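You operate a simulated robot arm through the tools that you are given. There is no shell and no other tool.

Carry out the task below with a simulated robot arm. There is one attempt and no reset: what you move stays moved.

Task
Lift the media out of the strainer with the magnet, drop it in the steel mug and dry the charm.
Fine: rest the magnet on the mug and press its button; put it back; the charm from the strainer dries on the blue cloth.

It is judged by the outcome, as a careful person would: the job done as asked, and still so three seconds after it is handed in. It fails if anything else is knocked over, pushed out of place, dropped, spilled or broken. Flat cloth is picked up by pressing the open fingertips on it (5 to 10 N) and closing them slowly along it; thin cloth reads only 2 to 8 mm in the jaws.

Robot
A 6-joint arm with a two-finger gripper, fixed in place. Base frame: the origin is at the foot of the arm, x ahead of it, y to its left, z up; the work surface is at about z = 880. Readings come in mm, degrees, newtons and seconds.
It reaches about 1298 mm from its shoulder. Its first joint turns from -149.0 to 149.0 degrees. Payload 1.57 kg.
The tool frame sits at the grasp point between the pads (the TCP): z along the fingers, y along the line on which they close. The tips reach 21 mm beyond it. The gripper opens to 70 mm. The gripper's body begins 50 mm behind the TCP.
Orientation is that of the tool frame in the base frame, as [roll, pitch, yaw] about the fixed x, y, z axes, in that order (R = Rz(yaw) Ry(pitch) Rx(roll)). With the fingers straight down and closing along the base's y, the tool's x points along the base's -x, its y along +y and its z along -z.

Tools
- The arm moves only by the tool jog_arm. Its arguments are lists of equal length, an entry for each row: "jaw": the closure in counts, from 0 (fully open) to 255 (shut); "travel": the shift along the base's x, y, z in mm, a list of three; "rot": the turn, a rotation vector about the base's x, y, z in degrees, a list of three. In form: {"jaw": [jaw, ...], "travel": [[x, y, z], ...], "rot": [[wx, wy, wz], ...]}. A call has 1 to 20 rows; each row is the pose to reach, as a shift and turn from the pose commanded when the call began. Rows are played at 5 a second. More than 50 mm and 8.6 degrees between two rows, or a gripper value outside its range, and nothing of the call is played. Where a pose cannot be reached the arm comes as near as it can. A force on the tool above 40 N (or 10 N above the force at the start of the call, whichever is more), or a blocked arm, ends the call early, and 0.2 s more pass. Each finger halts on what it meets, pressing with about 20 N; the grip force reading is that of the motor and also rises with nothing between the fingers. The clock runs only during rows and for 0.2 s after the last one: add rows that repeat a pose to give the fingers time. It gives the time, the measured TCP pose, the force on the tool (base axes), the opening and the grip force at its end, in the units of the frame above (readings bear some noise), with the torque about the TCP (base axes, N m) and any sound that the robot's microphone picked up, and new pictures: "show" is both (left out), scene, wrist or none.
- Cameras (640 x 400 px; columns grow to the right, rows downward): "scene" is fixed at [217.8, -497.8, 1645.8]; the picture's right is [0.57, -0.82, 0.00], its down [-0.52, -0.36, -0.77] and it looks along [0.63, 0.44, -0.63] (base axes); focal length 314 px, centre (320, 200). "wrist" rides on the gripper at [79, 4, -81] in the tool frame; the picture's right is [-0.05, 1.00, 0.00], its down [-0.67, -0.04, -0.74] and it looks along [-0.74, -0.04, 0.67] (tool axes); focal length 256 px, centre (320, 200). There is no depth. A picture from a camera that has moved, and an enlarged one, comes with that camera's place and axes in the base frame and with its lens.
- slide_trunk(by): slides the trunk up (or, below 0, down) by that many mm; the arm rides with it, the base frame stays. It gives what a move gives, with no picture.
- zoom(camera, box): a new picture of the part [left, top, right, bottom] of that camera's present view, enlarged. It takes no simulated time.
- job_done(): hands the job in; it is judged then, once.

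Nothing tells you positions but the pictures and the camera data. Unless the task says otherwise, let go and move clear before handing in.

The tools are called after "Emit:" as name(argument=value, ...) on one line, values as JSON. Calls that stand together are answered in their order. jog_arm: Moves the arm, as the interface text tells. Its arguments: {"type":"object","properties":{"jaw":{"type":"array","items":{"type":"number"}},"travel":{"type":"array","items":{"type":"array","items":{"type":"number"}}},"rot":{"type":"array","items":{"type":"array","items":{"type":"number"}}},"show":{"type":"string","enum":["both","scene","wrist","none"]}},"required":["jaw","travel","rot"]} The other tools are called the same way: slide_trunk (by) slides the trunk up or down; zoom (camera, box) takes an enlarged picture of a part of a camera's view; job_done () hands the job in.

At the start:

```text
time: 0.0
eef_pos: [727.5, -65.3, 1220.5]
tool_rot: [180.0, 0.1, 179.9]
ft_force: [0.2, 0.0, -0.4]
wrist_torque: [0.02, 0.01, 0.02]
width: 69.9
gripper_force: 0.1
trunk travel left (down, up): [-901.0, 69.0]
```

scene: 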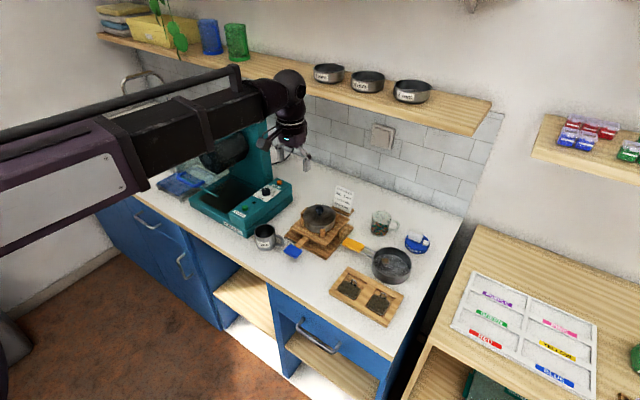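
wrist: 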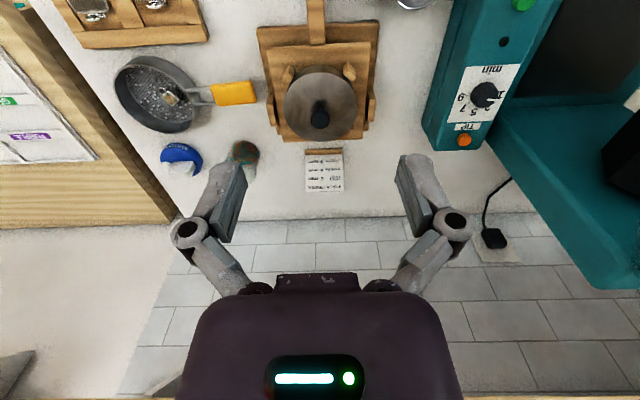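

I see a bench with a tumbler, a mug, a wooden stand with a round item, a strainer/pan with a yellow handle, a wooden tray with two things, and other items. I will zoom in to identify each one before moving.

Emit:
zoom(camera="scene", box=[240, 170, 340, 270])

Emit:
zoom(camera="scene", box=[320, 200, 440, 330])

Emit:
zoom(camera="wrist", box=[100, 30, 270, 200])

Emit:
zoom(camera="wrist", box=[240, 0, 400, 200])

Emit:
zoom(camera="scene", box=[140, 140, 300, 250])

Emit:
zoom(camera="scene", box=[90, 0, 260, 80])

```text
4.00 times, centred on (290, 220) of scene
camera zoom: at [217.8, -497.8, 1645.8], right [0.57, -0.82, 0.0], down [-0.52, -0.36, -0.77], along [0.63, 0.44, -0.63], focal length 1255 px, centre (440, 120)
```

zoom: 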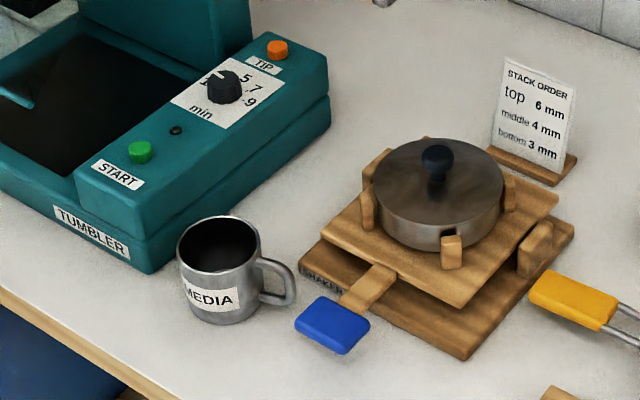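

```text
3.08 times, centred on (380, 265) of scene
camera zoom: at [217.8, -497.8, 1645.8], right [0.57, -0.82, 0.0], down [-0.52, -0.36, -0.77], along [0.63, 0.44, -0.63], focal length 966 px, centre (135, 0)
```

zoom: 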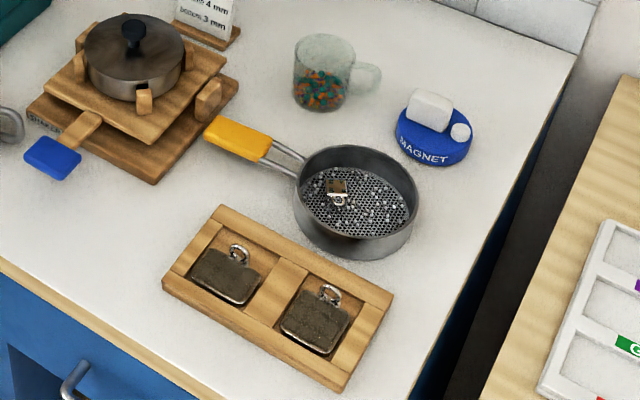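

```text
2.35 times, centred on (185, 115) of wrist
camera zoom: at [649.3, -60.3, 1301.3], right [0.05, 1.0, 0.0], down [0.67, -0.04, 0.74], along [0.74, -0.04, -0.67], focal length 602 px, centre (638, 400)
```

zoom: 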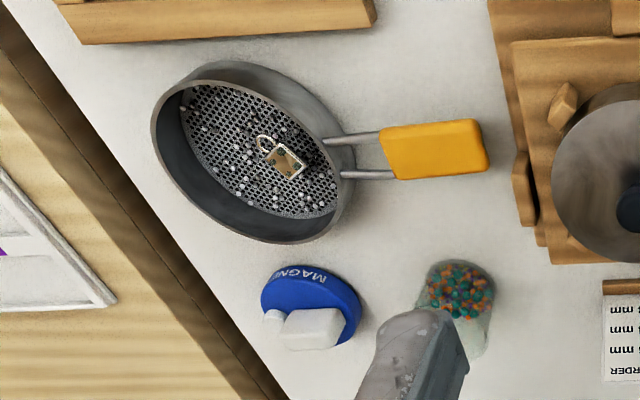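

```text
2.00 times, centred on (320, 100) of wrist
camera zoom: at [649.3, -60.3, 1301.3], right [0.05, 1.0, 0.0], down [0.67, -0.04, 0.74], along [0.74, -0.04, -0.67], focal length 512 px, centre (320, 400)
```

zoom: 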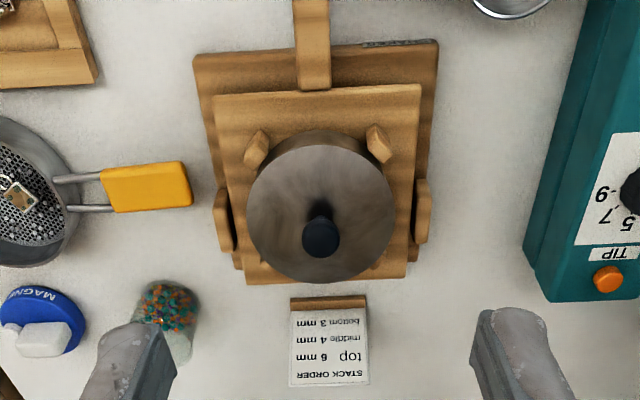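

```text
3.64 times, centred on (220, 195) of scene
camera zoom: at [217.8, -497.8, 1645.8], right [0.57, -0.82, 0.0], down [-0.52, -0.36, -0.77], along [0.63, 0.44, -0.63], focal length 1141 px, centre (684, 218)
```

zoom: 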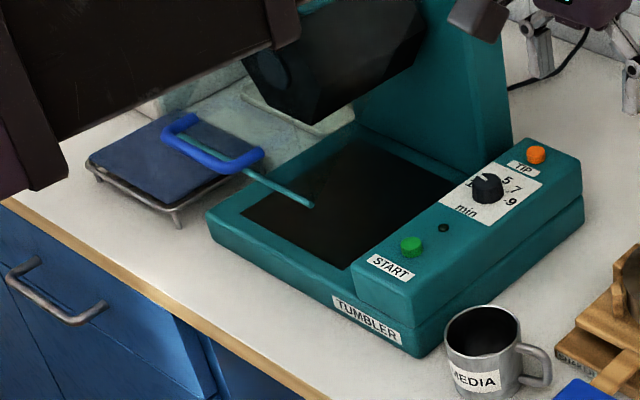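

```text
3.76 times, centred on (175, 40) of scene
camera zoom: at [217.8, -497.8, 1645.8], right [0.57, -0.82, 0.0], down [-0.52, -0.36, -0.77], along [0.63, 0.44, -0.63], focal length 1181 px, centre (866, 802)
```

zoom: 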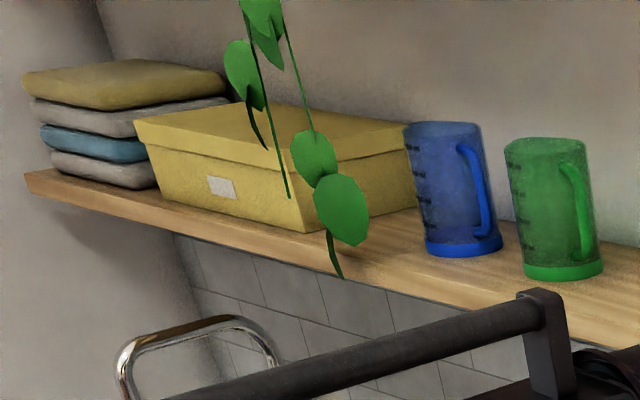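

The magnet (blue disc with a white handle and button) looks to be near (959, -357). The strainer with shot and charm is beside it, and the MEDIA mug is near the tumbler. I'm moving the arm back and to the left to look for the blue cloth.

Emit:
jog_arm(jaw=[0, 0, 0, 0, 0, 0, 0, 0, 0, 0, 0, 0, 0, 0, 0, 0], travel=[[-45, 0, 10], [-90, 0, 20], [-135, 0, 30], [-180, 0, 30], [-200, 45, 30], [-200, 90, 30], [-200, 135, 30], [-200, 180, 30], [-200, 225, 30], [-200, 270, 30], [-200, 315, 30], [-200, 360, 30], [-200, 405, 30], [-200, 450, 30], [-200, 490, 30], [-200, 500, 30]], rot=[[0, 0, 0], [0, 0, 0], [0, 0, 0], [0, 0, 0], [0, 0, 0], [0, 0, 0], [0, 0, 0], [0, 0, 0], [0, 0, 0], [0, 0, 0], [0, 0, 0], [0, 0, 0], [0, 0, 0], [0, 0, 0], [0, 0, 0], [0, 0, 0]])

```text
time: 3.4
eef_pos: [527.8, 433.1, 1220.1]
tool_rot: [-180.0, 0.0, -180.0]
ft_force: [0.8, -0.1, 0.2]
wrist_torque: [0.01, -0.01, -0.01]
width: 70.3
gripper_force: 0.1
out of reach, approached as far as the arm can: row 1, 2, 3, 4, 5, 6, 7, 8, 9, 10, 11, 12, 13, 14, 15, 16
trunk travel left (down, up): [-901.0, 69.0]
camera wrist: at [447.5, 437.0, 1301.4], right [0.05, 1.0, 0.0], down [0.67, -0.04, 0.74], along [0.74, -0.04, -0.67], focal length 256 px, centre (320, 200)
```

scene: 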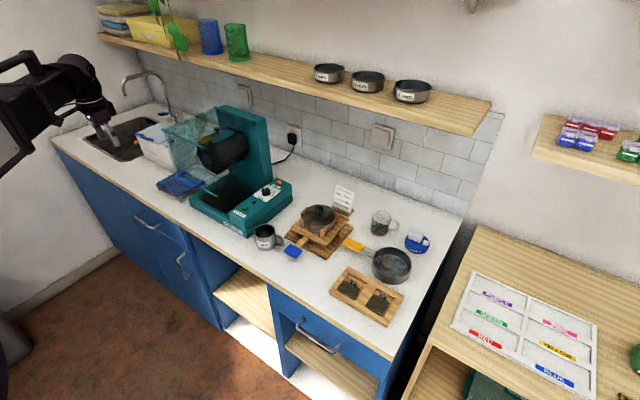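
wrist: 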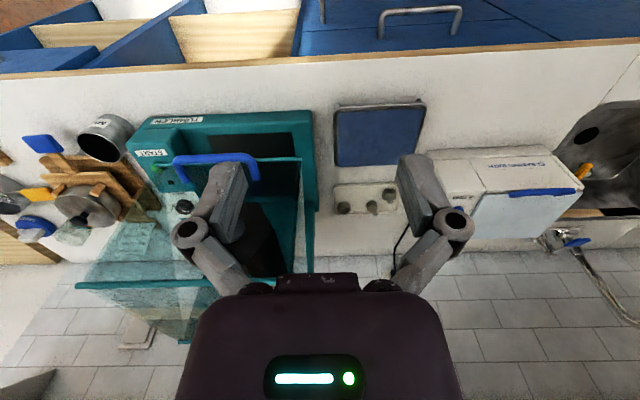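

The blue square beside the tumbler may be the drying cloth in a frame. I'll zoom in to check it.

Emit:
zoom(camera="wrist", box=[310, 80, 470, 220])

Emit:
zoom(camera="scene", box=[100, 90, 260, 230])

Emit:
zoom(camera="wrist", box=[440, 80, 640, 280])

Emit:
zoom(camera="scene", box=[380, 210, 450, 250])

Emit:
zoom(camera="scene", box=[365, 240, 415, 285])

Emit:
zoom(camera="scene", box=[245, 215, 305, 260])

```text
2.86 times, centred on (390, 150) of wrist
camera zoom: at [447.5, 437.0, 1301.4], right [0.05, 1.0, 0.0], down [0.67, -0.04, 0.74], along [0.74, -0.04, -0.67], focal length 731 px, centre (120, 343)
```

zoom: 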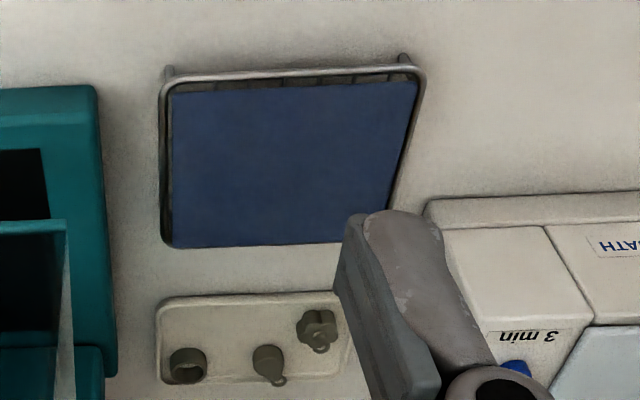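

```text
2.86 times, centred on (180, 160) of scene
camera zoom: at [217.8, -497.8, 1645.8], right [0.57, -0.82, 0.0], down [-0.52, -0.36, -0.77], along [0.63, 0.44, -0.63], focal length 897 px, centre (720, 314)
```

zoom: 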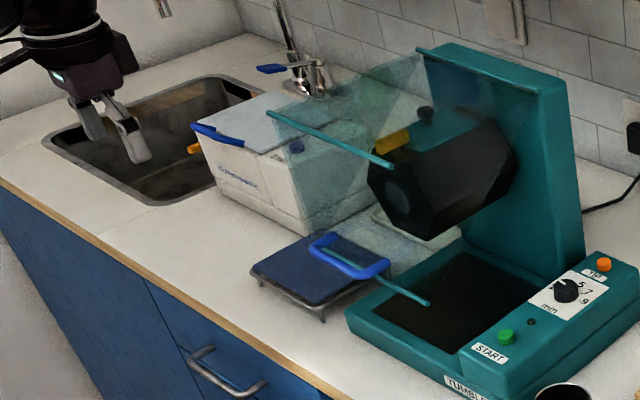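

```text
2.00 times, centred on (540, 180) of wrist
camera zoom: at [447.5, 437.0, 1301.4], right [0.05, 1.0, 0.0], down [0.67, -0.04, 0.74], along [0.74, -0.04, -0.67], focal length 512 px, centre (-120, 240)
```

zoom: 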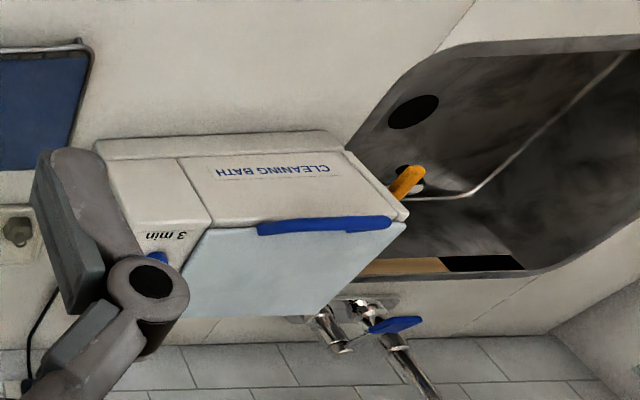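

```text
9.14 times, centred on (415, 230) of scene
camera zoom: at [217.8, -497.8, 1645.8], right [0.57, -0.82, 0.0], down [-0.52, -0.36, -0.77], along [0.63, 0.44, -0.63], focal length 2869 px, centre (-549, -74)
```

zoom: 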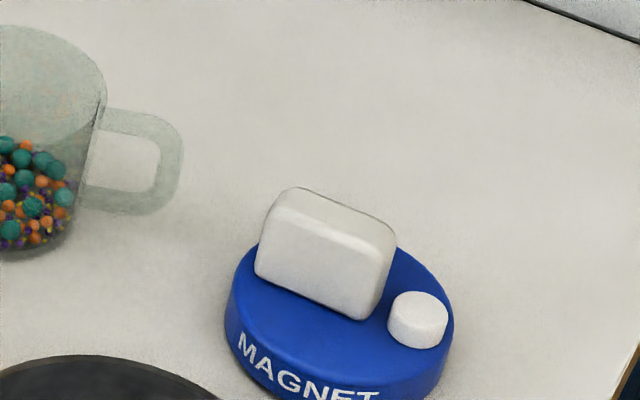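

```text
8.89 times, centred on (390, 262) of scene
camera zoom: at [217.8, -497.8, 1645.8], right [0.57, -0.82, 0.0], down [-0.52, -0.36, -0.77], along [0.63, 0.44, -0.63], focal length 2789 px, centre (-302, -356)
```

zoom: 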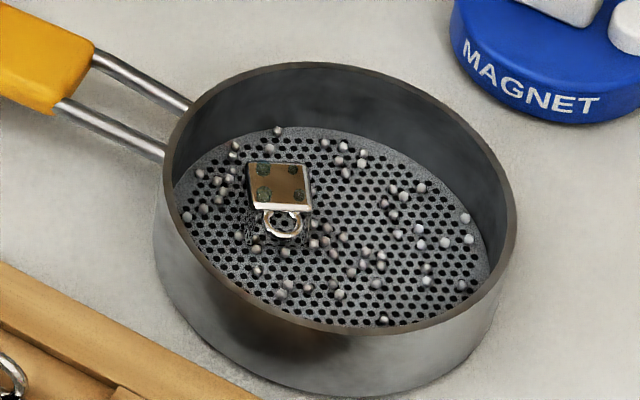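

```text
8.89 times, centred on (275, 238) of scene
camera zoom: at [217.8, -497.8, 1645.8], right [0.57, -0.82, 0.0], down [-0.52, -0.36, -0.77], along [0.63, 0.44, -0.63], focal length 2789 px, centre (720, -133)
```

zoom: 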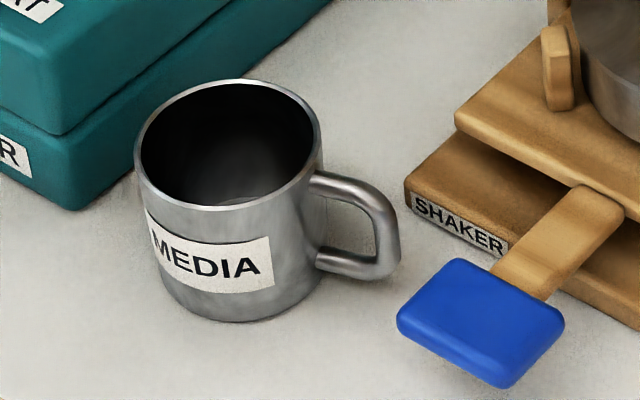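

The blue cloth lies on a wire rack near (700, 490), and the mug is near (699, 53). Next I'm going to the strainer and magnet for a close look, at a safe height.

Emit:
jog_arm(jaw=[0, 0, 0, 0, 0, 0, 0, 0, 0, 0, 0, 0, 0, 0, 0, 0, 0, 0], travel=[[0, -45, -5], [0, -90, -10], [0, -135, -10], [0, -180, -10], [0, -225, -10], [0, -270, -10], [0, -315, -10], [0, -360, -10], [0, -405, -10], [0, -450, -10], [0, -495, -10], [0, -540, -10], [0, -585, -10], [0, -630, -10], [0, -675, -10], [0, -720, -10], [20, -765, -10], [60, -775, -10]], rot=[[0, 0, 0], [0, 0, 0], [0, 0, 0], [0, 0, 0], [0, 0, 0], [0, 0, 0], [0, 0, 0], [0, 0, 0], [0, 0, 0], [0, 0, 0], [0, 0, 0], [0, 0, 0], [0, 0, 0], [0, 0, 0], [0, 0, 0], [0, 0, 0], [0, 0, 0], [0, 0, 0]], show="none")

```text
time: 7.2
eef_pos: [589.1, -344.5, 1219.2]
tool_rot: [-180.0, 0.0, 180.0]
ft_force: [0.0, 0.1, -0.3]
wrist_torque: [-0.01, 0.0, -0.01]
width: 70.1
gripper_force: 0.0
out of reach, approached as far as the arm can: row 1, 2, 3, 4, 5, 6, 7, 8, 9, 10, 11, 12, 13, 14, 15, 16, 17, 18
trunk travel left (down, up): [-901.0, 69.0]
```

The arm is now over the right side. I'm moving forward and down to look at the strainer and magnet.

Emit:
jog_arm(jaw=[0, 0, 0, 0, 0, 0], travel=[[40, 0, -20], [80, 0, -40], [120, 0, -60], [160, 0, -80], [200, 0, -100], [230, 0, -120]], rot=[[0, 0, 0], [0, 0, 0], [0, 0, 0], [0, 0, 0], [0, 0, 0], [0, 0, 0]], show="wrist")

```text
time: 8.6
eef_pos: [820.5, -347.1, 1220.1]
tool_rot: [-179.9, -0.1, 180.0]
ft_force: [1.0, 0.5, 0.5]
wrist_torque: [-0.03, -0.05, 0.02]
width: 69.9
gripper_force: 0.1
out of reach, approached as far as the arm can: row 1, 2, 3, 4, 5, 6
trunk travel left (down, up): [-901.0, 69.0]
camera wrist: at [740.5, -343.4, 1301.1], right [0.05, 1.0, 0.0], down [0.67, -0.04, 0.74], along [0.74, -0.04, -0.67], focal length 256 px, centre (320, 200)
```

wrist: 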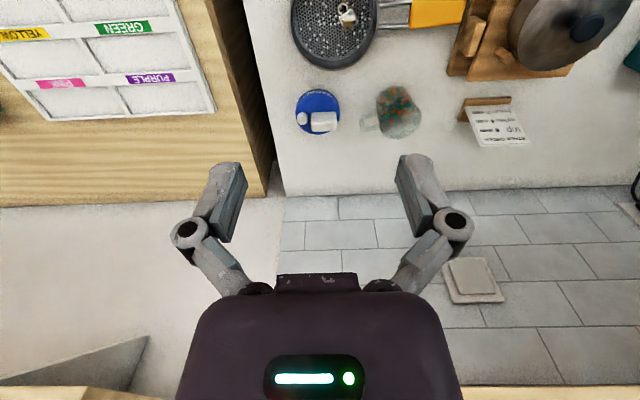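

The height stays at 1220 whatever I command, so height probably comes from the trunk slide. I'll test a small slide down.

Emit:
slide_trunk(by=-60)

```text
time: 9.6
eef_pos: [819.8, -347.7, 1160.7]
tool_rot: [179.9, 0.0, 180.0]
ft_force: [-0.1, 0.0, 0.2]
wrist_torque: [0.01, 0.0, 0.0]
width: 70.1
gripper_force: 0.0
trunk travel left (down, up): [-841.0, 129.0]
```

Sliding the trunk changes the height by 60 mm as asked. I'll check whether a small jog in z works, and look again.

Emit:
jog_arm(jaw=[0, 0], travel=[[0, 0, 0], [0, 0, 0]], rot=[[0, 0, 0], [0, 0, 0]], show="none")

Emit:
jog_arm(jaw=[0, 0], travel=[[0, 0, -10], [0, 0, -10]], rot=[[0, 0, 0], [0, 0, 0]], show="wrist")

```text
time: 10.2
eef_pos: [820.6, -348.3, 1159.9]
tool_rot: [-179.9, 0.0, -180.0]
ft_force: [0.0, 1.1, -0.9]
wrist_torque: [0.01, 0.04, 0.03]
width: 69.9
gripper_force: 0.0
trunk travel left (down, up): [-841.0, 129.0]
```

```text
time: 10.8
eef_pos: [819.5, -348.7, 1159.9]
tool_rot: [180.0, -0.1, 179.9]
ft_force: [0.1, -0.3, -0.7]
wrist_torque: [0.01, 0.01, -0.01]
width: 70.2
gripper_force: 0.0
out of reach, approached as far as the arm can: row 1, 2
trunk travel left (down, up): [-841.0, 129.0]
camera wrist: at [739.5, -343.6, 1241.3], right [0.05, 1.0, 0.0], down [0.67, -0.04, 0.74], along [0.74, -0.04, -0.67], focal length 256 px, centre (320, 200)
```

wrist: 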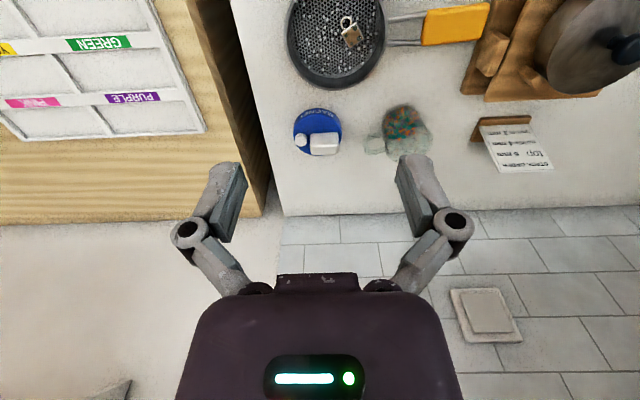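

Height is controlled only by the trunk. Now I'm zooming in on the magnet and strainer from here.

Emit:
zoom(camera="wrist", box=[280, 90, 360, 170])

Emit:
zoom(camera="wrist", box=[280, 0, 400, 90])

```text
5.00 times, centred on (320, 130) of wrist
camera zoom: at [739.5, -343.6, 1241.3], right [0.05, 1.0, 0.0], down [0.67, -0.04, 0.74], along [0.74, -0.04, -0.67], focal length 1280 px, centre (320, 550)
```

zoom: 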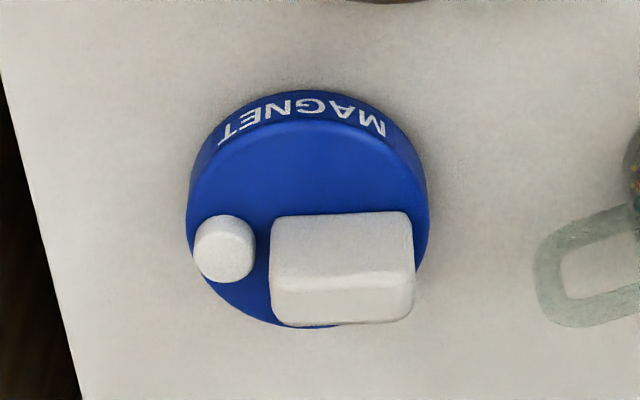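

```text
4.44 times, centred on (340, 45) of wrist
camera zoom: at [739.5, -343.6, 1241.3], right [0.05, 1.0, 0.0], down [0.67, -0.04, 0.74], along [0.74, -0.04, -0.67], focal length 1138 px, centre (231, 889)
```

zoom: 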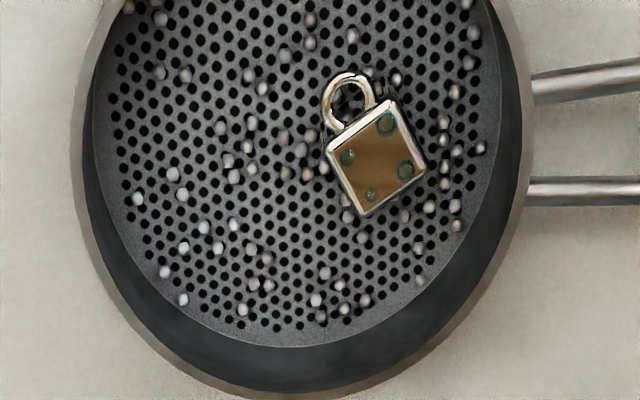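

The magnet's disc is about 75 mm across and centred near (967, -358). Its handle is near (970, -348), thin along x, and the button is near (965, -384). I'm rotating the gripper 90° so it closes along x, with the camera on the -y side.

Emit:
jog_arm(jaw=[0, 0, 0, 0, 0, 0, 0, 0, 0, 0, 0, 0], travel=[[0, 0, 0], [0, 0, 0], [0, 0, 0], [0, 0, 0], [0, 0, 0], [0, 0, 0], [0, 0, 0], [0, 0, 0], [0, 0, 0], [0, 0, 0], [0, 0, 0], [0, 0, 0]], rot=[[0, 0, 8.2], [0, 0, 16.4], [0, 0, 24.6], [0, 0, 32.8], [0, 0, 41], [0, 0, 49.2], [0, 0, 57.4], [0, 0, 65.6], [0, 0, 73.8], [0, 0, 82], [0, 0, 90], [0, 0, 90]], show="wrist")

Emit:
slide_trunk(by=-190)

```text
time: 13.4
eef_pos: [819.5, -347.7, 1160.0]
tool_rot: [-180.0, 0.0, -89.8]
ft_force: [0.6, 0.8, 0.1]
wrist_torque: [0.0, 0.02, 0.01]
width: 70.3
gripper_force: 0.2
trunk travel left (down, up): [-841.0, 129.0]
camera wrist: at [814.9, -427.1, 1241.3], right [-1.0, 0.05, 0.0], down [0.03, 0.67, 0.74], along [0.04, 0.74, -0.67], focal length 256 px, centre (320, 200)
```

wrist: 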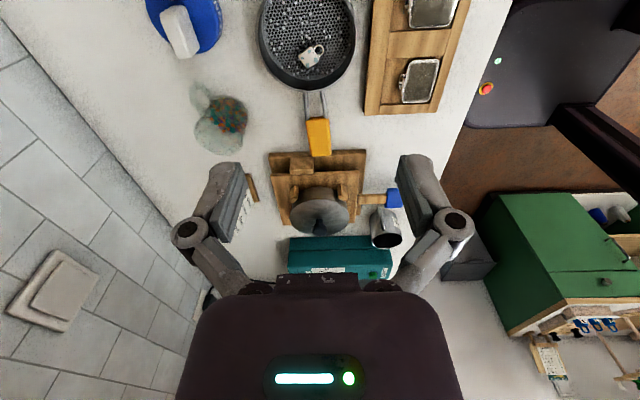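

```text
time: 15.5
eef_pos: [820.3, -348.3, 970.9]
tool_rot: [-180.0, 0.0, -90.0]
ft_force: [0.0, -0.3, -0.4]
wrist_torque: [0.03, -0.01, -0.02]
width: 69.9
gripper_force: 0.0
trunk travel left (down, up): [-651.0, 319.0]
```

The view is clear. I'm moving forward to hover above the magnet's handle.

Emit:
jog_arm(jaw=[0, 0, 0, 0, 0], travel=[[35, 0, 0], [70, 0, 0], [105, 0, 0], [145, 0, 0], [145, 0, 0]], rot=[[0, 0, 0], [0, 0, 0], [0, 0, 0], [0, 0, 0], [0, 0, 0]])

```text
time: 16.7
eef_pos: [965.5, -347.7, 970.2]
tool_rot: [-180.0, 0.0, -90.0]
ft_force: [-1.5, 0.2, -0.2]
wrist_torque: [0.0, 0.0, -0.02]
width: 69.9
gripper_force: 0.0
out of reach, approached as far as the arm can: row 4
trunk travel left (down, up): [-651.0, 319.0]
camera wrist: at [961.2, -426.5, 1051.4], right [-1.0, 0.05, 0.0], down [0.04, 0.67, 0.74], along [0.04, 0.74, -0.67], focal length 256 px, centre (320, 200)
```

scene: 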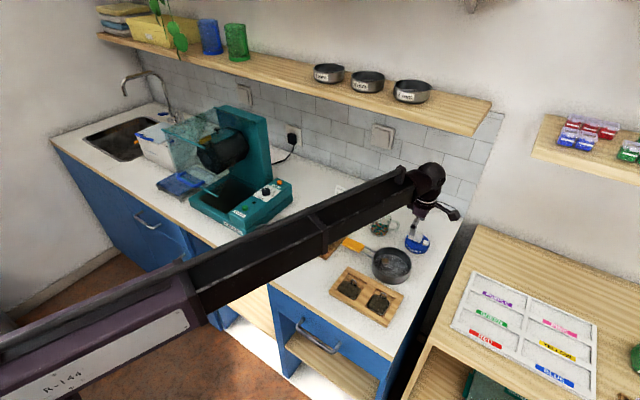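
wrist: 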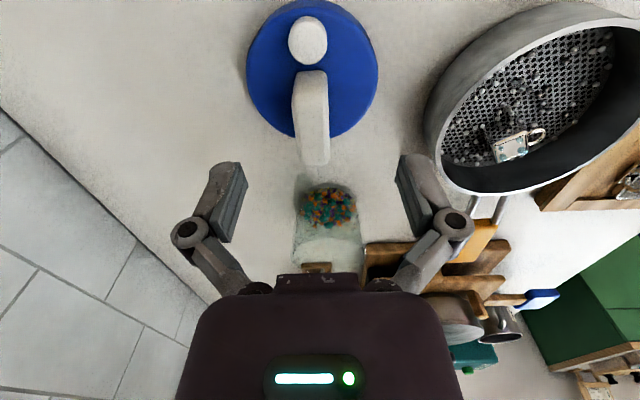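

The gripper is hovering near the magnet. I'm zooming in to refine the handle's position.

Emit:
zoom(camera="wrist", box=[240, 0, 400, 180])

Emit:
zoom(camera="scene", box=[370, 170, 470, 270])

```text
2.22 times, centred on (320, 90) of wrist
camera zoom: at [961.2, -426.5, 1051.4], right [-1.0, 0.05, 0.0], down [0.04, 0.67, 0.74], along [0.04, 0.74, -0.67], focal length 569 px, centre (320, 444)
```

zoom: 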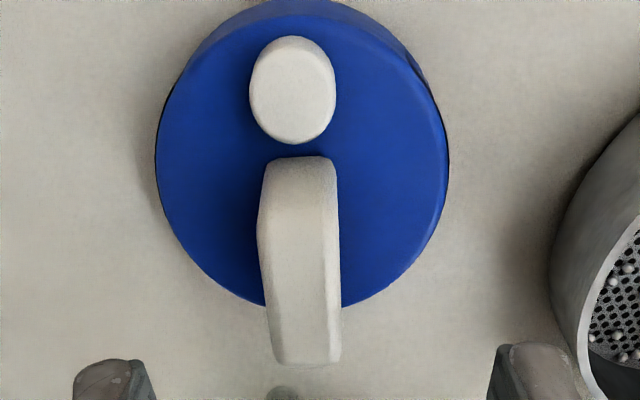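

```text
4.00 times, centred on (420, 220) of scene
camera zoom: at [217.8, -497.8, 1645.8], right [0.57, -0.82, 0.0], down [-0.52, -0.36, -0.77], along [0.63, 0.44, -0.63], focal length 1255 px, centre (-80, 120)
```

zoom: 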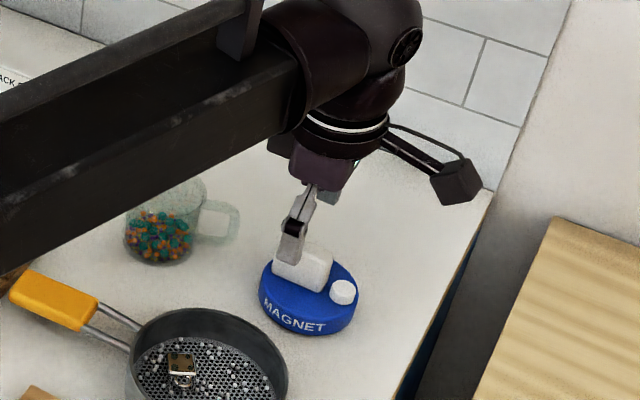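

The handle centre is at about x = 969.5, y = -349. I'm shifting the gripper by that small amount and then lowering in stages.

Emit:
jog_arm(jaw=[0, 0], travel=[[4, -1, 0], [4, -1, 0]], rot=[[0, 0, 0], [0, 0, 0]], show="none")

Emit:
slide_trunk(by=-28)

Emit:
zoom(camera="wrist", box=[180, 0, 460, 240])

Emit:
zoom(camera="scene", box=[390, 200, 450, 250])

```text
time: 17.3
eef_pos: [969.9, -349.4, 970.1]
tool_rot: [180.0, 0.0, -90.1]
ft_force: [0.6, 0.8, 0.1]
wrist_torque: [-0.01, 0.0, 0.0]
width: 70.2
gripper_force: 0.1
trunk travel left (down, up): [-651.0, 319.0]
```

```text
time: 18.0
eef_pos: [969.2, -349.6, 942.3]
tool_rot: [-179.9, 0.0, -90.0]
ft_force: [1.1, -1.0, 0.7]
wrist_torque: [0.02, 0.0, 0.02]
width: 69.6
gripper_force: 0.1
trunk travel left (down, up): [-623.0, 347.0]
```

```text
1.67 times, centred on (320, 120) of wrist
camera zoom: at [964.4, -428.0, 1023.3], right [-1.0, 0.05, 0.0], down [0.04, 0.67, 0.74], along [0.04, 0.74, -0.67], focal length 427 px, centre (320, 333)
```

zoom: 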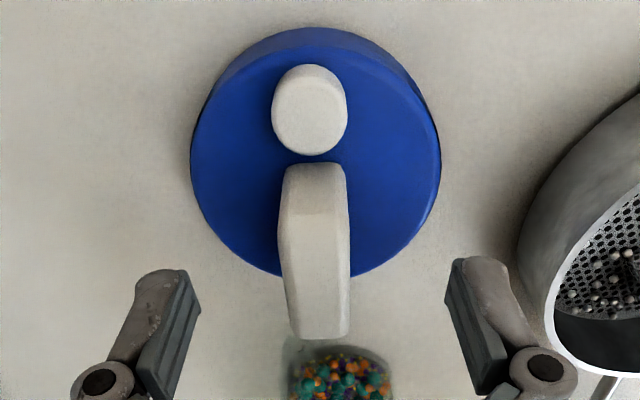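

```text
8.00 times, centred on (420, 225) of scene
camera zoom: at [217.8, -497.8, 1645.8], right [0.57, -0.82, 0.0], down [-0.52, -0.36, -0.77], along [0.63, 0.44, -0.63], focal length 2510 px, centre (-480, 0)
```

zoom: 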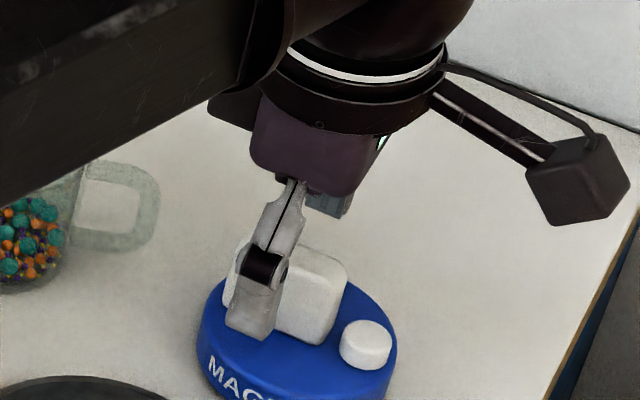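

Alignment looks good. I'm lowering another 14 mm and closing on the handle.

Emit:
slide_trunk(by=-14)

Emit:
jog_arm(jaw=[60, 110, 150, 180, 200, 200, 200], travel=[[0, 0, 0], [0, 0, 0], [0, 0, 0], [0, 0, 0], [0, 0, 0], [0, 0, 0], [0, 0, 0]], rot=[[0, 0, 0], [0, 0, 0], [0, 0, 0], [0, 0, 0], [0, 0, 0], [0, 0, 0], [0, 0, 0]], show="wrist")

```text
time: 18.6
eef_pos: [969.5, -349.5, 928.6]
tool_rot: [180.0, 0.0, -90.0]
ft_force: [-0.1, 0.2, 0.5]
wrist_torque: [-0.01, -0.01, 0.0]
width: 70.0
gripper_force: 0.0
trunk travel left (down, up): [-609.0, 361.0]
```

```text
time: 20.2
eef_pos: [969.7, -348.4, 927.5]
tool_rot: [180.0, 0.0, -90.0]
ft_force: [0.7, 0.1, 0.2]
wrist_torque: [0.0, -0.05, 0.0]
width: 17.8
gripper_force: 20.3
trunk travel left (down, up): [-609.0, 361.0]
camera wrist: at [964.6, -428.0, 1009.2], right [-1.0, 0.05, 0.0], down [0.04, 0.67, 0.74], along [0.04, 0.74, -0.67], focal length 256 px, centre (320, 200)
```

wrist: 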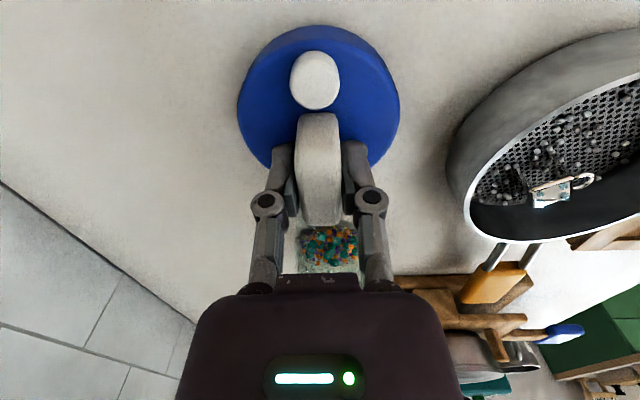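

The gripper has the handle, 17.8 mm wide. At grasp the TCP was (969.6, -349, 928) with the magnet's bottom on the bench. I'm lifting it now.

Emit:
slide_trunk(by=70)

Emit:
jog_arm(jaw=[200, 200], travel=[[-5, 0, 0], [-10, 0, 0]], rot=[[0, 0, 0], [0, 0, 0]])

```text
time: 21.3
eef_pos: [970.2, -348.7, 997.0]
tool_rot: [-180.0, 0.0, -90.1]
ft_force: [-0.7, -0.6, -1.9]
wrist_torque: [0.05, -0.02, -0.01]
width: 17.8
gripper_force: 20.1
trunk travel left (down, up): [-679.0, 291.0]
```

```text
time: 21.9
eef_pos: [958.5, -348.3, 997.9]
tool_rot: [180.0, 0.0, -89.9]
ft_force: [0.2, 0.5, -2.7]
wrist_torque: [0.05, 0.03, -0.01]
width: 17.5
gripper_force: 20.1
trunk travel left (down, up): [-679.0, 291.0]
camera wrist: at [954.3, -428.5, 1079.1], right [-1.0, 0.05, 0.0], down [0.04, 0.67, 0.74], along [0.04, 0.74, -0.67], focal length 256 px, centre (320, 200)
```

scene: 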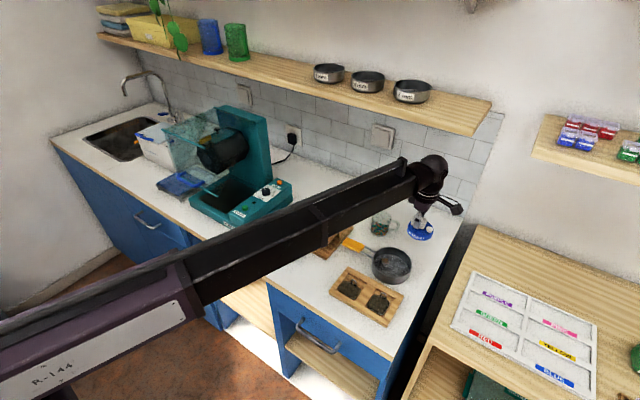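
wrist: 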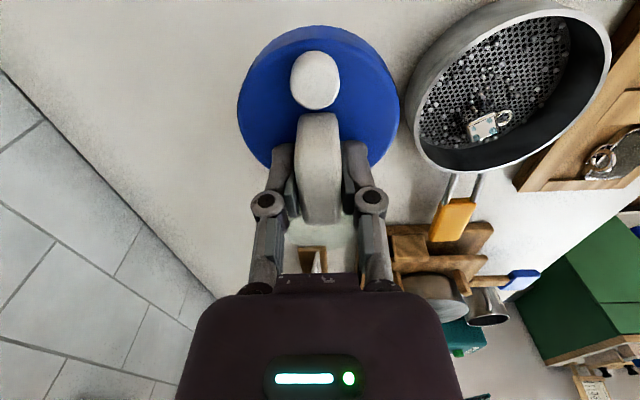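

I'm holding the magnet, which weighs about 2.5 N. I'm zooming in on the strainer to refine its geometry.

Emit:
zoom(camera="wrist", box=[400, 0, 640, 190])

Emit:
zoom(camera="scene", box=[365, 235, 421, 290])

```text
2.11 times, centred on (520, 95) of wrist
camera zoom: at [954.3, -428.5, 1079.1], right [-1.0, 0.05, 0.0], down [0.04, 0.67, 0.74], along [0.04, 0.74, -0.67], focal length 539 px, centre (-101, 421)
```

zoom: 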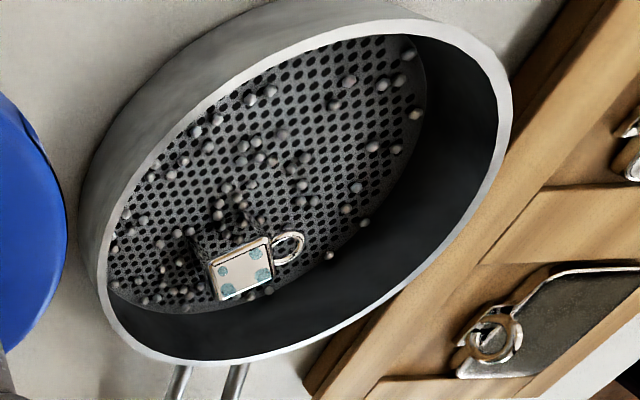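

```text
7.27 times, centred on (393, 262) of scene
camera zoom: at [217.8, -497.8, 1645.8], right [0.57, -0.82, 0.0], down [-0.52, -0.36, -0.77], along [0.63, 0.44, -0.63], focal length 2282 px, centre (-211, -254)
```

zoom: 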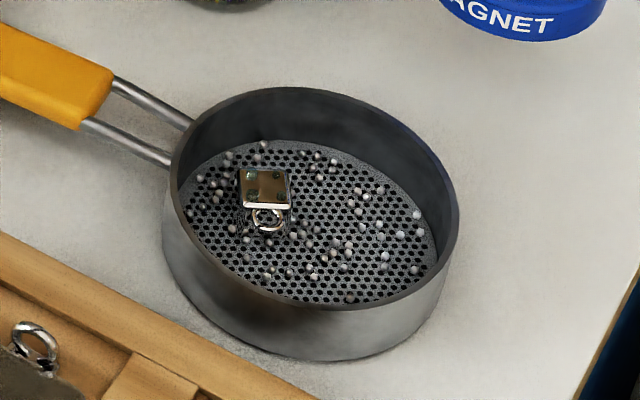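

The strainer centre works out to about (833, -329), with the rim at z ≈ 911 and an outer radius of about 60. I'll measure how far the disc centre is offset from the gripper.

Emit:
zoom(camera="wrist", box=[220, 10, 420, 210])

Emit:
zoom(camera="scene", box=[395, 195, 455, 250])

```text
2.00 times, centred on (320, 110) of wrist
camera zoom: at [954.3, -428.5, 1079.1], right [-1.0, 0.05, 0.0], down [0.04, 0.67, 0.74], along [0.04, 0.74, -0.67], focal length 512 px, centre (320, 380)
```

zoom: 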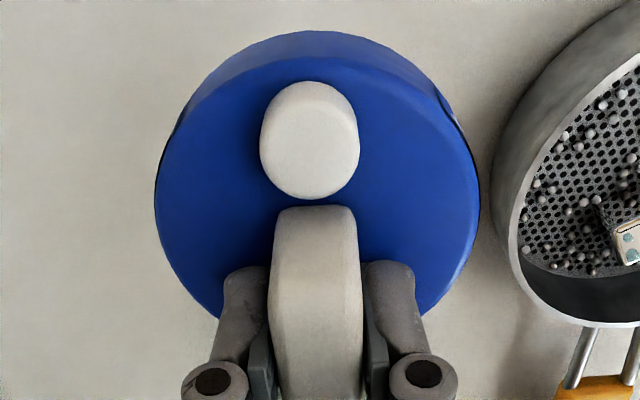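

```text
7.27 times, centred on (425, 222) of scene
camera zoom: at [217.8, -497.8, 1645.8], right [0.57, -0.82, 0.0], down [-0.52, -0.36, -0.77], along [0.63, 0.44, -0.63], focal length 2282 px, centre (-444, 36)
```

zoom: 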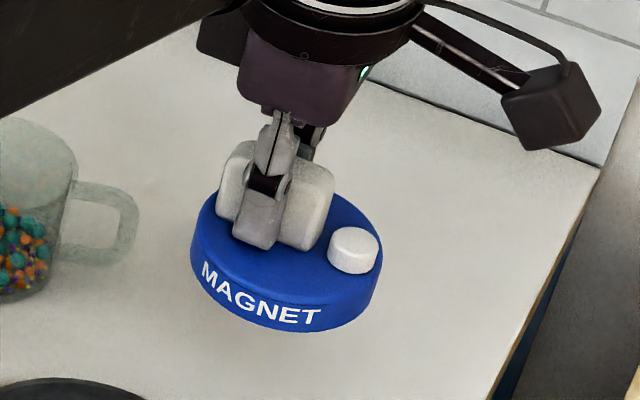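

The disc centre sits about 10 mm toward -y from the TCP, and its radius is about 38.5. I'm carrying the magnet over the strainer centre.

Emit:
jog_arm(jaw=[200, 200, 200, 200, 200, 200, 200], travel=[[-25, 6, 0], [-50, 12, 0], [-75, 18, 0], [-100, 24, 0], [-120, 29, 0], [-126, 29, 0], [-126, 29, 0]], rot=[[0, 0, 0], [0, 0, 0], [0, 0, 0], [0, 0, 0], [0, 0, 0], [0, 0, 0], [0, 0, 0]])

Emit:
zoom(camera="scene", box=[350, 220, 430, 290])

Emit:
zoom(camera="wrist", box=[200, 0, 440, 200])

```text
time: 23.5
eef_pos: [834.3, -319.8, 997.3]
tool_rot: [179.9, 0.0, -90.0]
ft_force: [0.8, 0.6, -2.0]
wrist_torque: [0.03, 0.01, 0.02]
width: 17.9
gripper_force: 20.0
trunk travel left (down, up): [-679.0, 291.0]
camera wrist: at [829.3, -398.2, 1079.1], right [-1.0, 0.05, 0.0], down [0.04, 0.67, 0.74], along [0.04, 0.74, -0.67], focal length 256 px, centre (320, 200)
```

scene: 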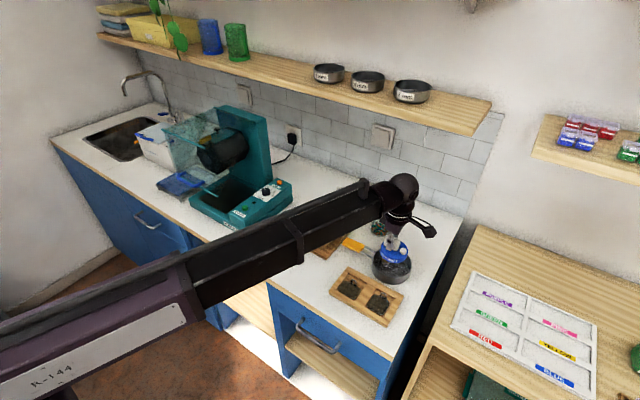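
wrist: 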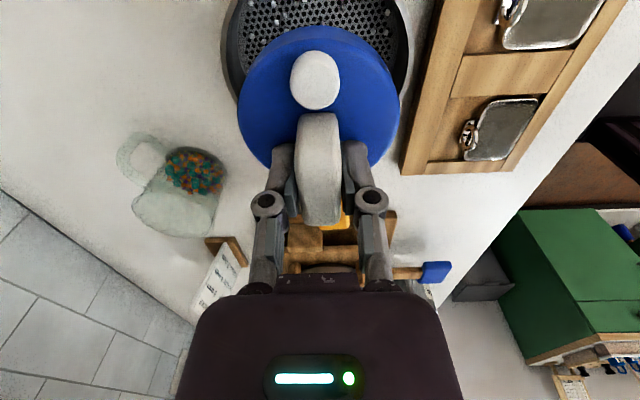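

```text
5.71 times, centred on (390, 255) of scene
camera zoom: at [217.8, -497.8, 1645.8], right [0.57, -0.82, 0.0], down [-0.52, -0.36, -0.77], along [0.63, 0.44, -0.63], focal length 1793 px, centre (-80, -114)
```

zoom: 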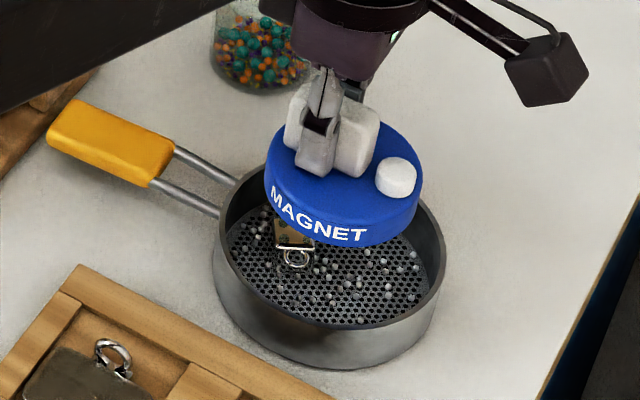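

```text
2.00 times, centred on (320, 100) of wrist
camera zoom: at [829.3, -398.2, 1079.1], right [-1.0, 0.05, 0.0], down [0.04, 0.67, 0.74], along [0.04, 0.74, -0.67], focal length 512 px, centre (320, 400)
```

zoom: 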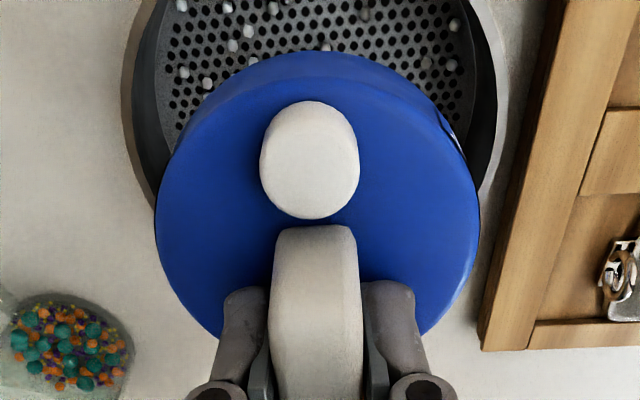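

The magnet is over the strainer. I'm lowering it to rim level and checking alignment before going inside.

Emit:
slide_trunk(by=-32)

Emit:
zoom(camera="scene", box=[360, 230, 420, 290])

Emit:
zoom(camera="wrist", box=[200, 0, 440, 200])

```text
time: 24.3
eef_pos: [833.4, -318.7, 966.9]
tool_rot: [180.0, 0.0, -90.0]
ft_force: [-0.5, 0.5, -1.6]
wrist_torque: [0.01, 0.01, -0.01]
width: 17.8
gripper_force: 19.8
trunk travel left (down, up): [-647.0, 323.0]
```

```text
6.67 times, centred on (390, 260) of scene
camera zoom: at [217.8, -497.8, 1645.8], right [0.57, -0.82, 0.0], down [-0.52, -0.36, -0.77], along [0.63, 0.44, -0.63], focal length 2092 px, centre (-147, -200)
```

zoom: 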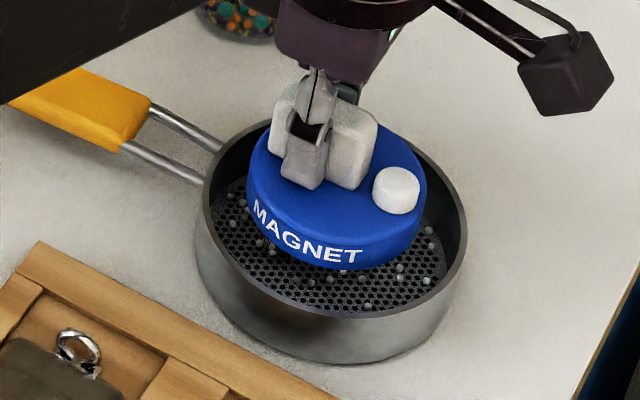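

```text
2.00 times, centred on (320, 100) of wrist
camera zoom: at [829.2, -398.2, 1047.1], right [-1.0, 0.05, 0.0], down [0.04, 0.67, 0.74], along [0.04, 0.74, -0.67], focal length 512 px, centre (320, 400)
```

zoom: 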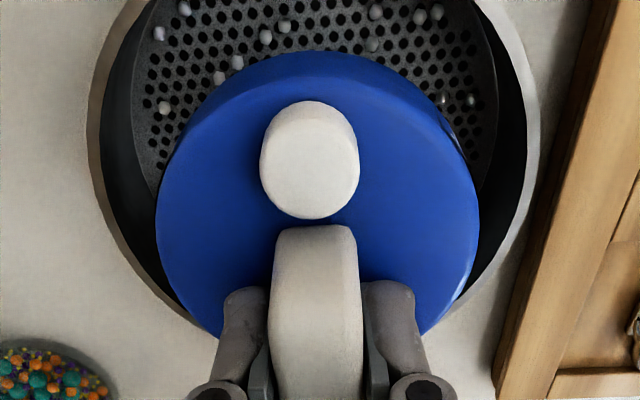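

The disc is centred over the strainer. I'm lowering inside in small steps while watching the force.

Emit:
slide_trunk(by=-16)

Emit:
zoom(camera="scene", box=[360, 230, 420, 290])

Emit:
zoom(camera="wrist", box=[200, 0, 440, 200])

```text
time: 24.9
eef_pos: [833.2, -318.3, 950.7]
tool_rot: [-179.9, 0.0, -89.9]
ft_force: [3.2, -1.5, 14.4]
wrist_torque: [0.01, -0.15, 0.0]
width: 17.8
gripper_force: 20.0
trunk travel left (down, up): [-631.0, 339.0]
```

```text
6.67 times, centred on (390, 260) of scene
camera zoom: at [217.8, -497.8, 1645.8], right [0.57, -0.82, 0.0], down [-0.52, -0.36, -0.77], along [0.63, 0.44, -0.63], focal length 2092 px, centre (-147, -200)
```

zoom: 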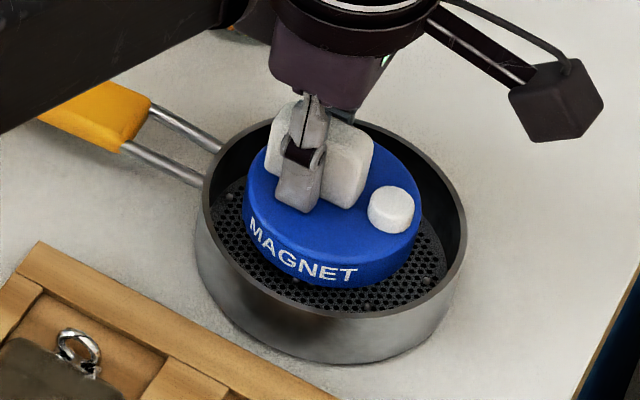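

```text
2.00 times, centred on (320, 100) of wrist
camera zoom: at [828.4, -397.9, 1032.6], right [-1.0, 0.05, 0.0], down [0.03, 0.67, 0.74], along [0.04, 0.74, -0.67], focal length 512 px, centre (320, 400)
```

zoom: 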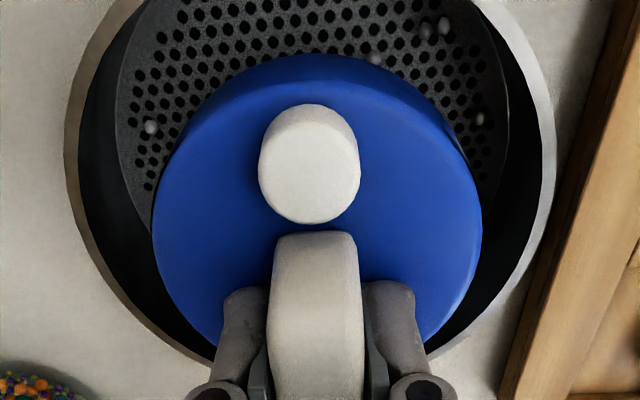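

There's 14 N of upward contact, so the magnet is touching the charm or shot. Most of the media is already attracted, so I'm backing off a few mm.

Emit:
slide_trunk(by=4)

Emit:
zoom(camera="scene", box=[360, 230, 420, 290])

Emit:
zoom(camera="wrist", box=[200, 0, 440, 200])

```text
time: 25.4
eef_pos: [834.2, -319.1, 953.1]
tool_rot: [-180.0, 0.0, -90.0]
ft_force: [0.2, 0.8, -2.4]
wrist_torque: [0.01, 0.01, 0.03]
width: 17.6
gripper_force: 20.5
trunk travel left (down, up): [-635.0, 335.0]
```

```text
6.67 times, centred on (390, 260) of scene
camera zoom: at [217.8, -497.8, 1645.8], right [0.57, -0.82, 0.0], down [-0.52, -0.36, -0.77], along [0.63, 0.44, -0.63], focal length 2092 px, centre (-147, -200)
```

zoom: 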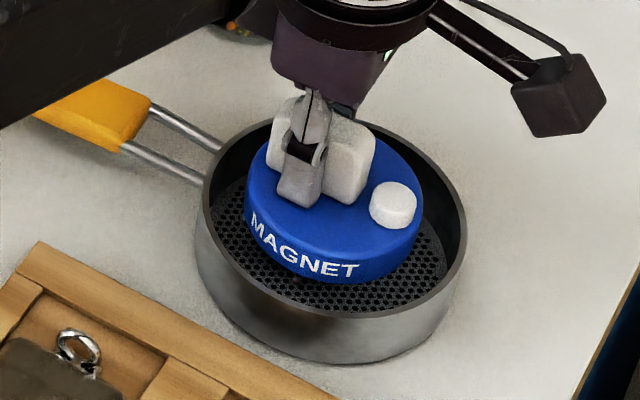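

```text
2.00 times, centred on (320, 100) of wrist
camera zoom: at [829.1, -398.1, 1034.9], right [-1.0, 0.05, 0.0], down [0.04, 0.67, 0.75], along [0.04, 0.74, -0.67], focal length 512 px, centre (320, 400)
```

zoom: 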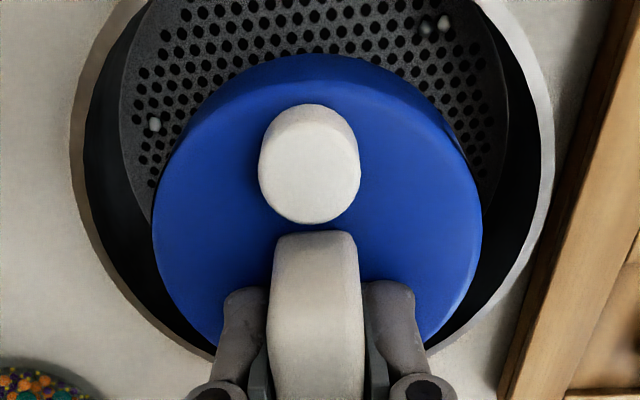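

The force is relieved at z = 953, and a few balls remain near the rim. I'm sweeping the magnet in a circle of about 11 mm to gather them, staying clear of the walls.

Emit:
jog_arm(jaw=[200, 200, 200, 200, 200, 200, 200, 200, 200, 200, 200, 200, 200, 200, 200, 200, 200], travel=[[0, -5, 0], [0, -11, 0], [-5, -10, 0], [-8, -8, 0], [-10, -4, 0], [-11, 0, 0], [-8, 8, 0], [-4, 10, 0], [0, 11, 0], [4, 10, 0], [8, 8, 0], [10, 4, 0], [11, 0, 0], [8, -8, 0], [4, -10, 0], [0, -5, 0], [0, 0, 0]], rot=[[0, 0, 0], [0, 0, 0], [0, 0, 0], [0, 0, 0], [0, 0, 0], [0, 0, 0], [0, 0, 0], [0, 0, 0], [0, 0, 0], [0, 0, 0], [0, 0, 0], [0, 0, 0], [0, 0, 0], [0, 0, 0], [0, 0, 0], [0, 0, 0], [0, 0, 0]], show="none")

Emit:
zoom(camera="scene", box=[360, 230, 420, 290])

Emit:
zoom(camera="wrist", box=[200, 0, 440, 200])

```text
time: 29.0
eef_pos: [832.7, -318.9, 953.7]
tool_rot: [-180.0, -0.1, -90.0]
ft_force: [-0.1, -0.6, -2.5]
wrist_torque: [0.03, 0.02, 0.01]
width: 17.6
gripper_force: 19.7
trunk travel left (down, up): [-635.0, 335.0]
```

```text
6.67 times, centred on (390, 260) of scene
camera zoom: at [217.8, -497.8, 1645.8], right [0.57, -0.82, 0.0], down [-0.52, -0.36, -0.77], along [0.63, 0.44, -0.63], focal length 2092 px, centre (-147, -200)
```

zoom: 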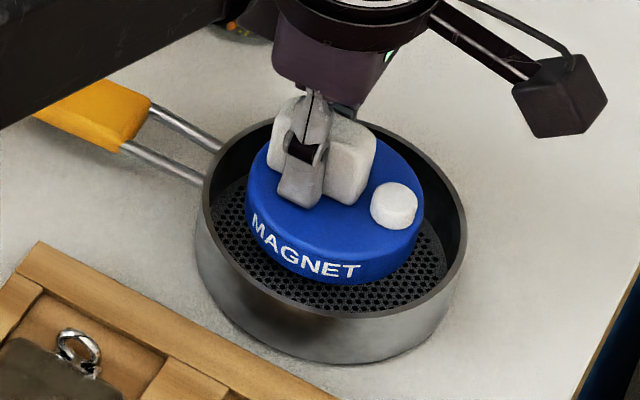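

```text
2.00 times, centred on (320, 100) of wrist
camera zoom: at [828.9, -398.6, 1035.1], right [-1.0, 0.05, 0.0], down [0.04, 0.67, 0.74], along [0.04, 0.74, -0.67], focal length 512 px, centre (320, 400)
```

zoom: 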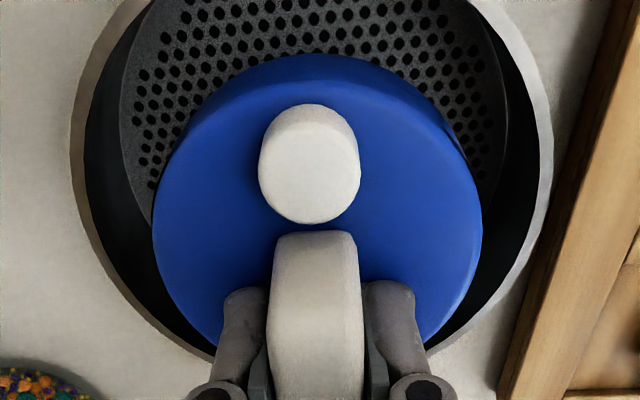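

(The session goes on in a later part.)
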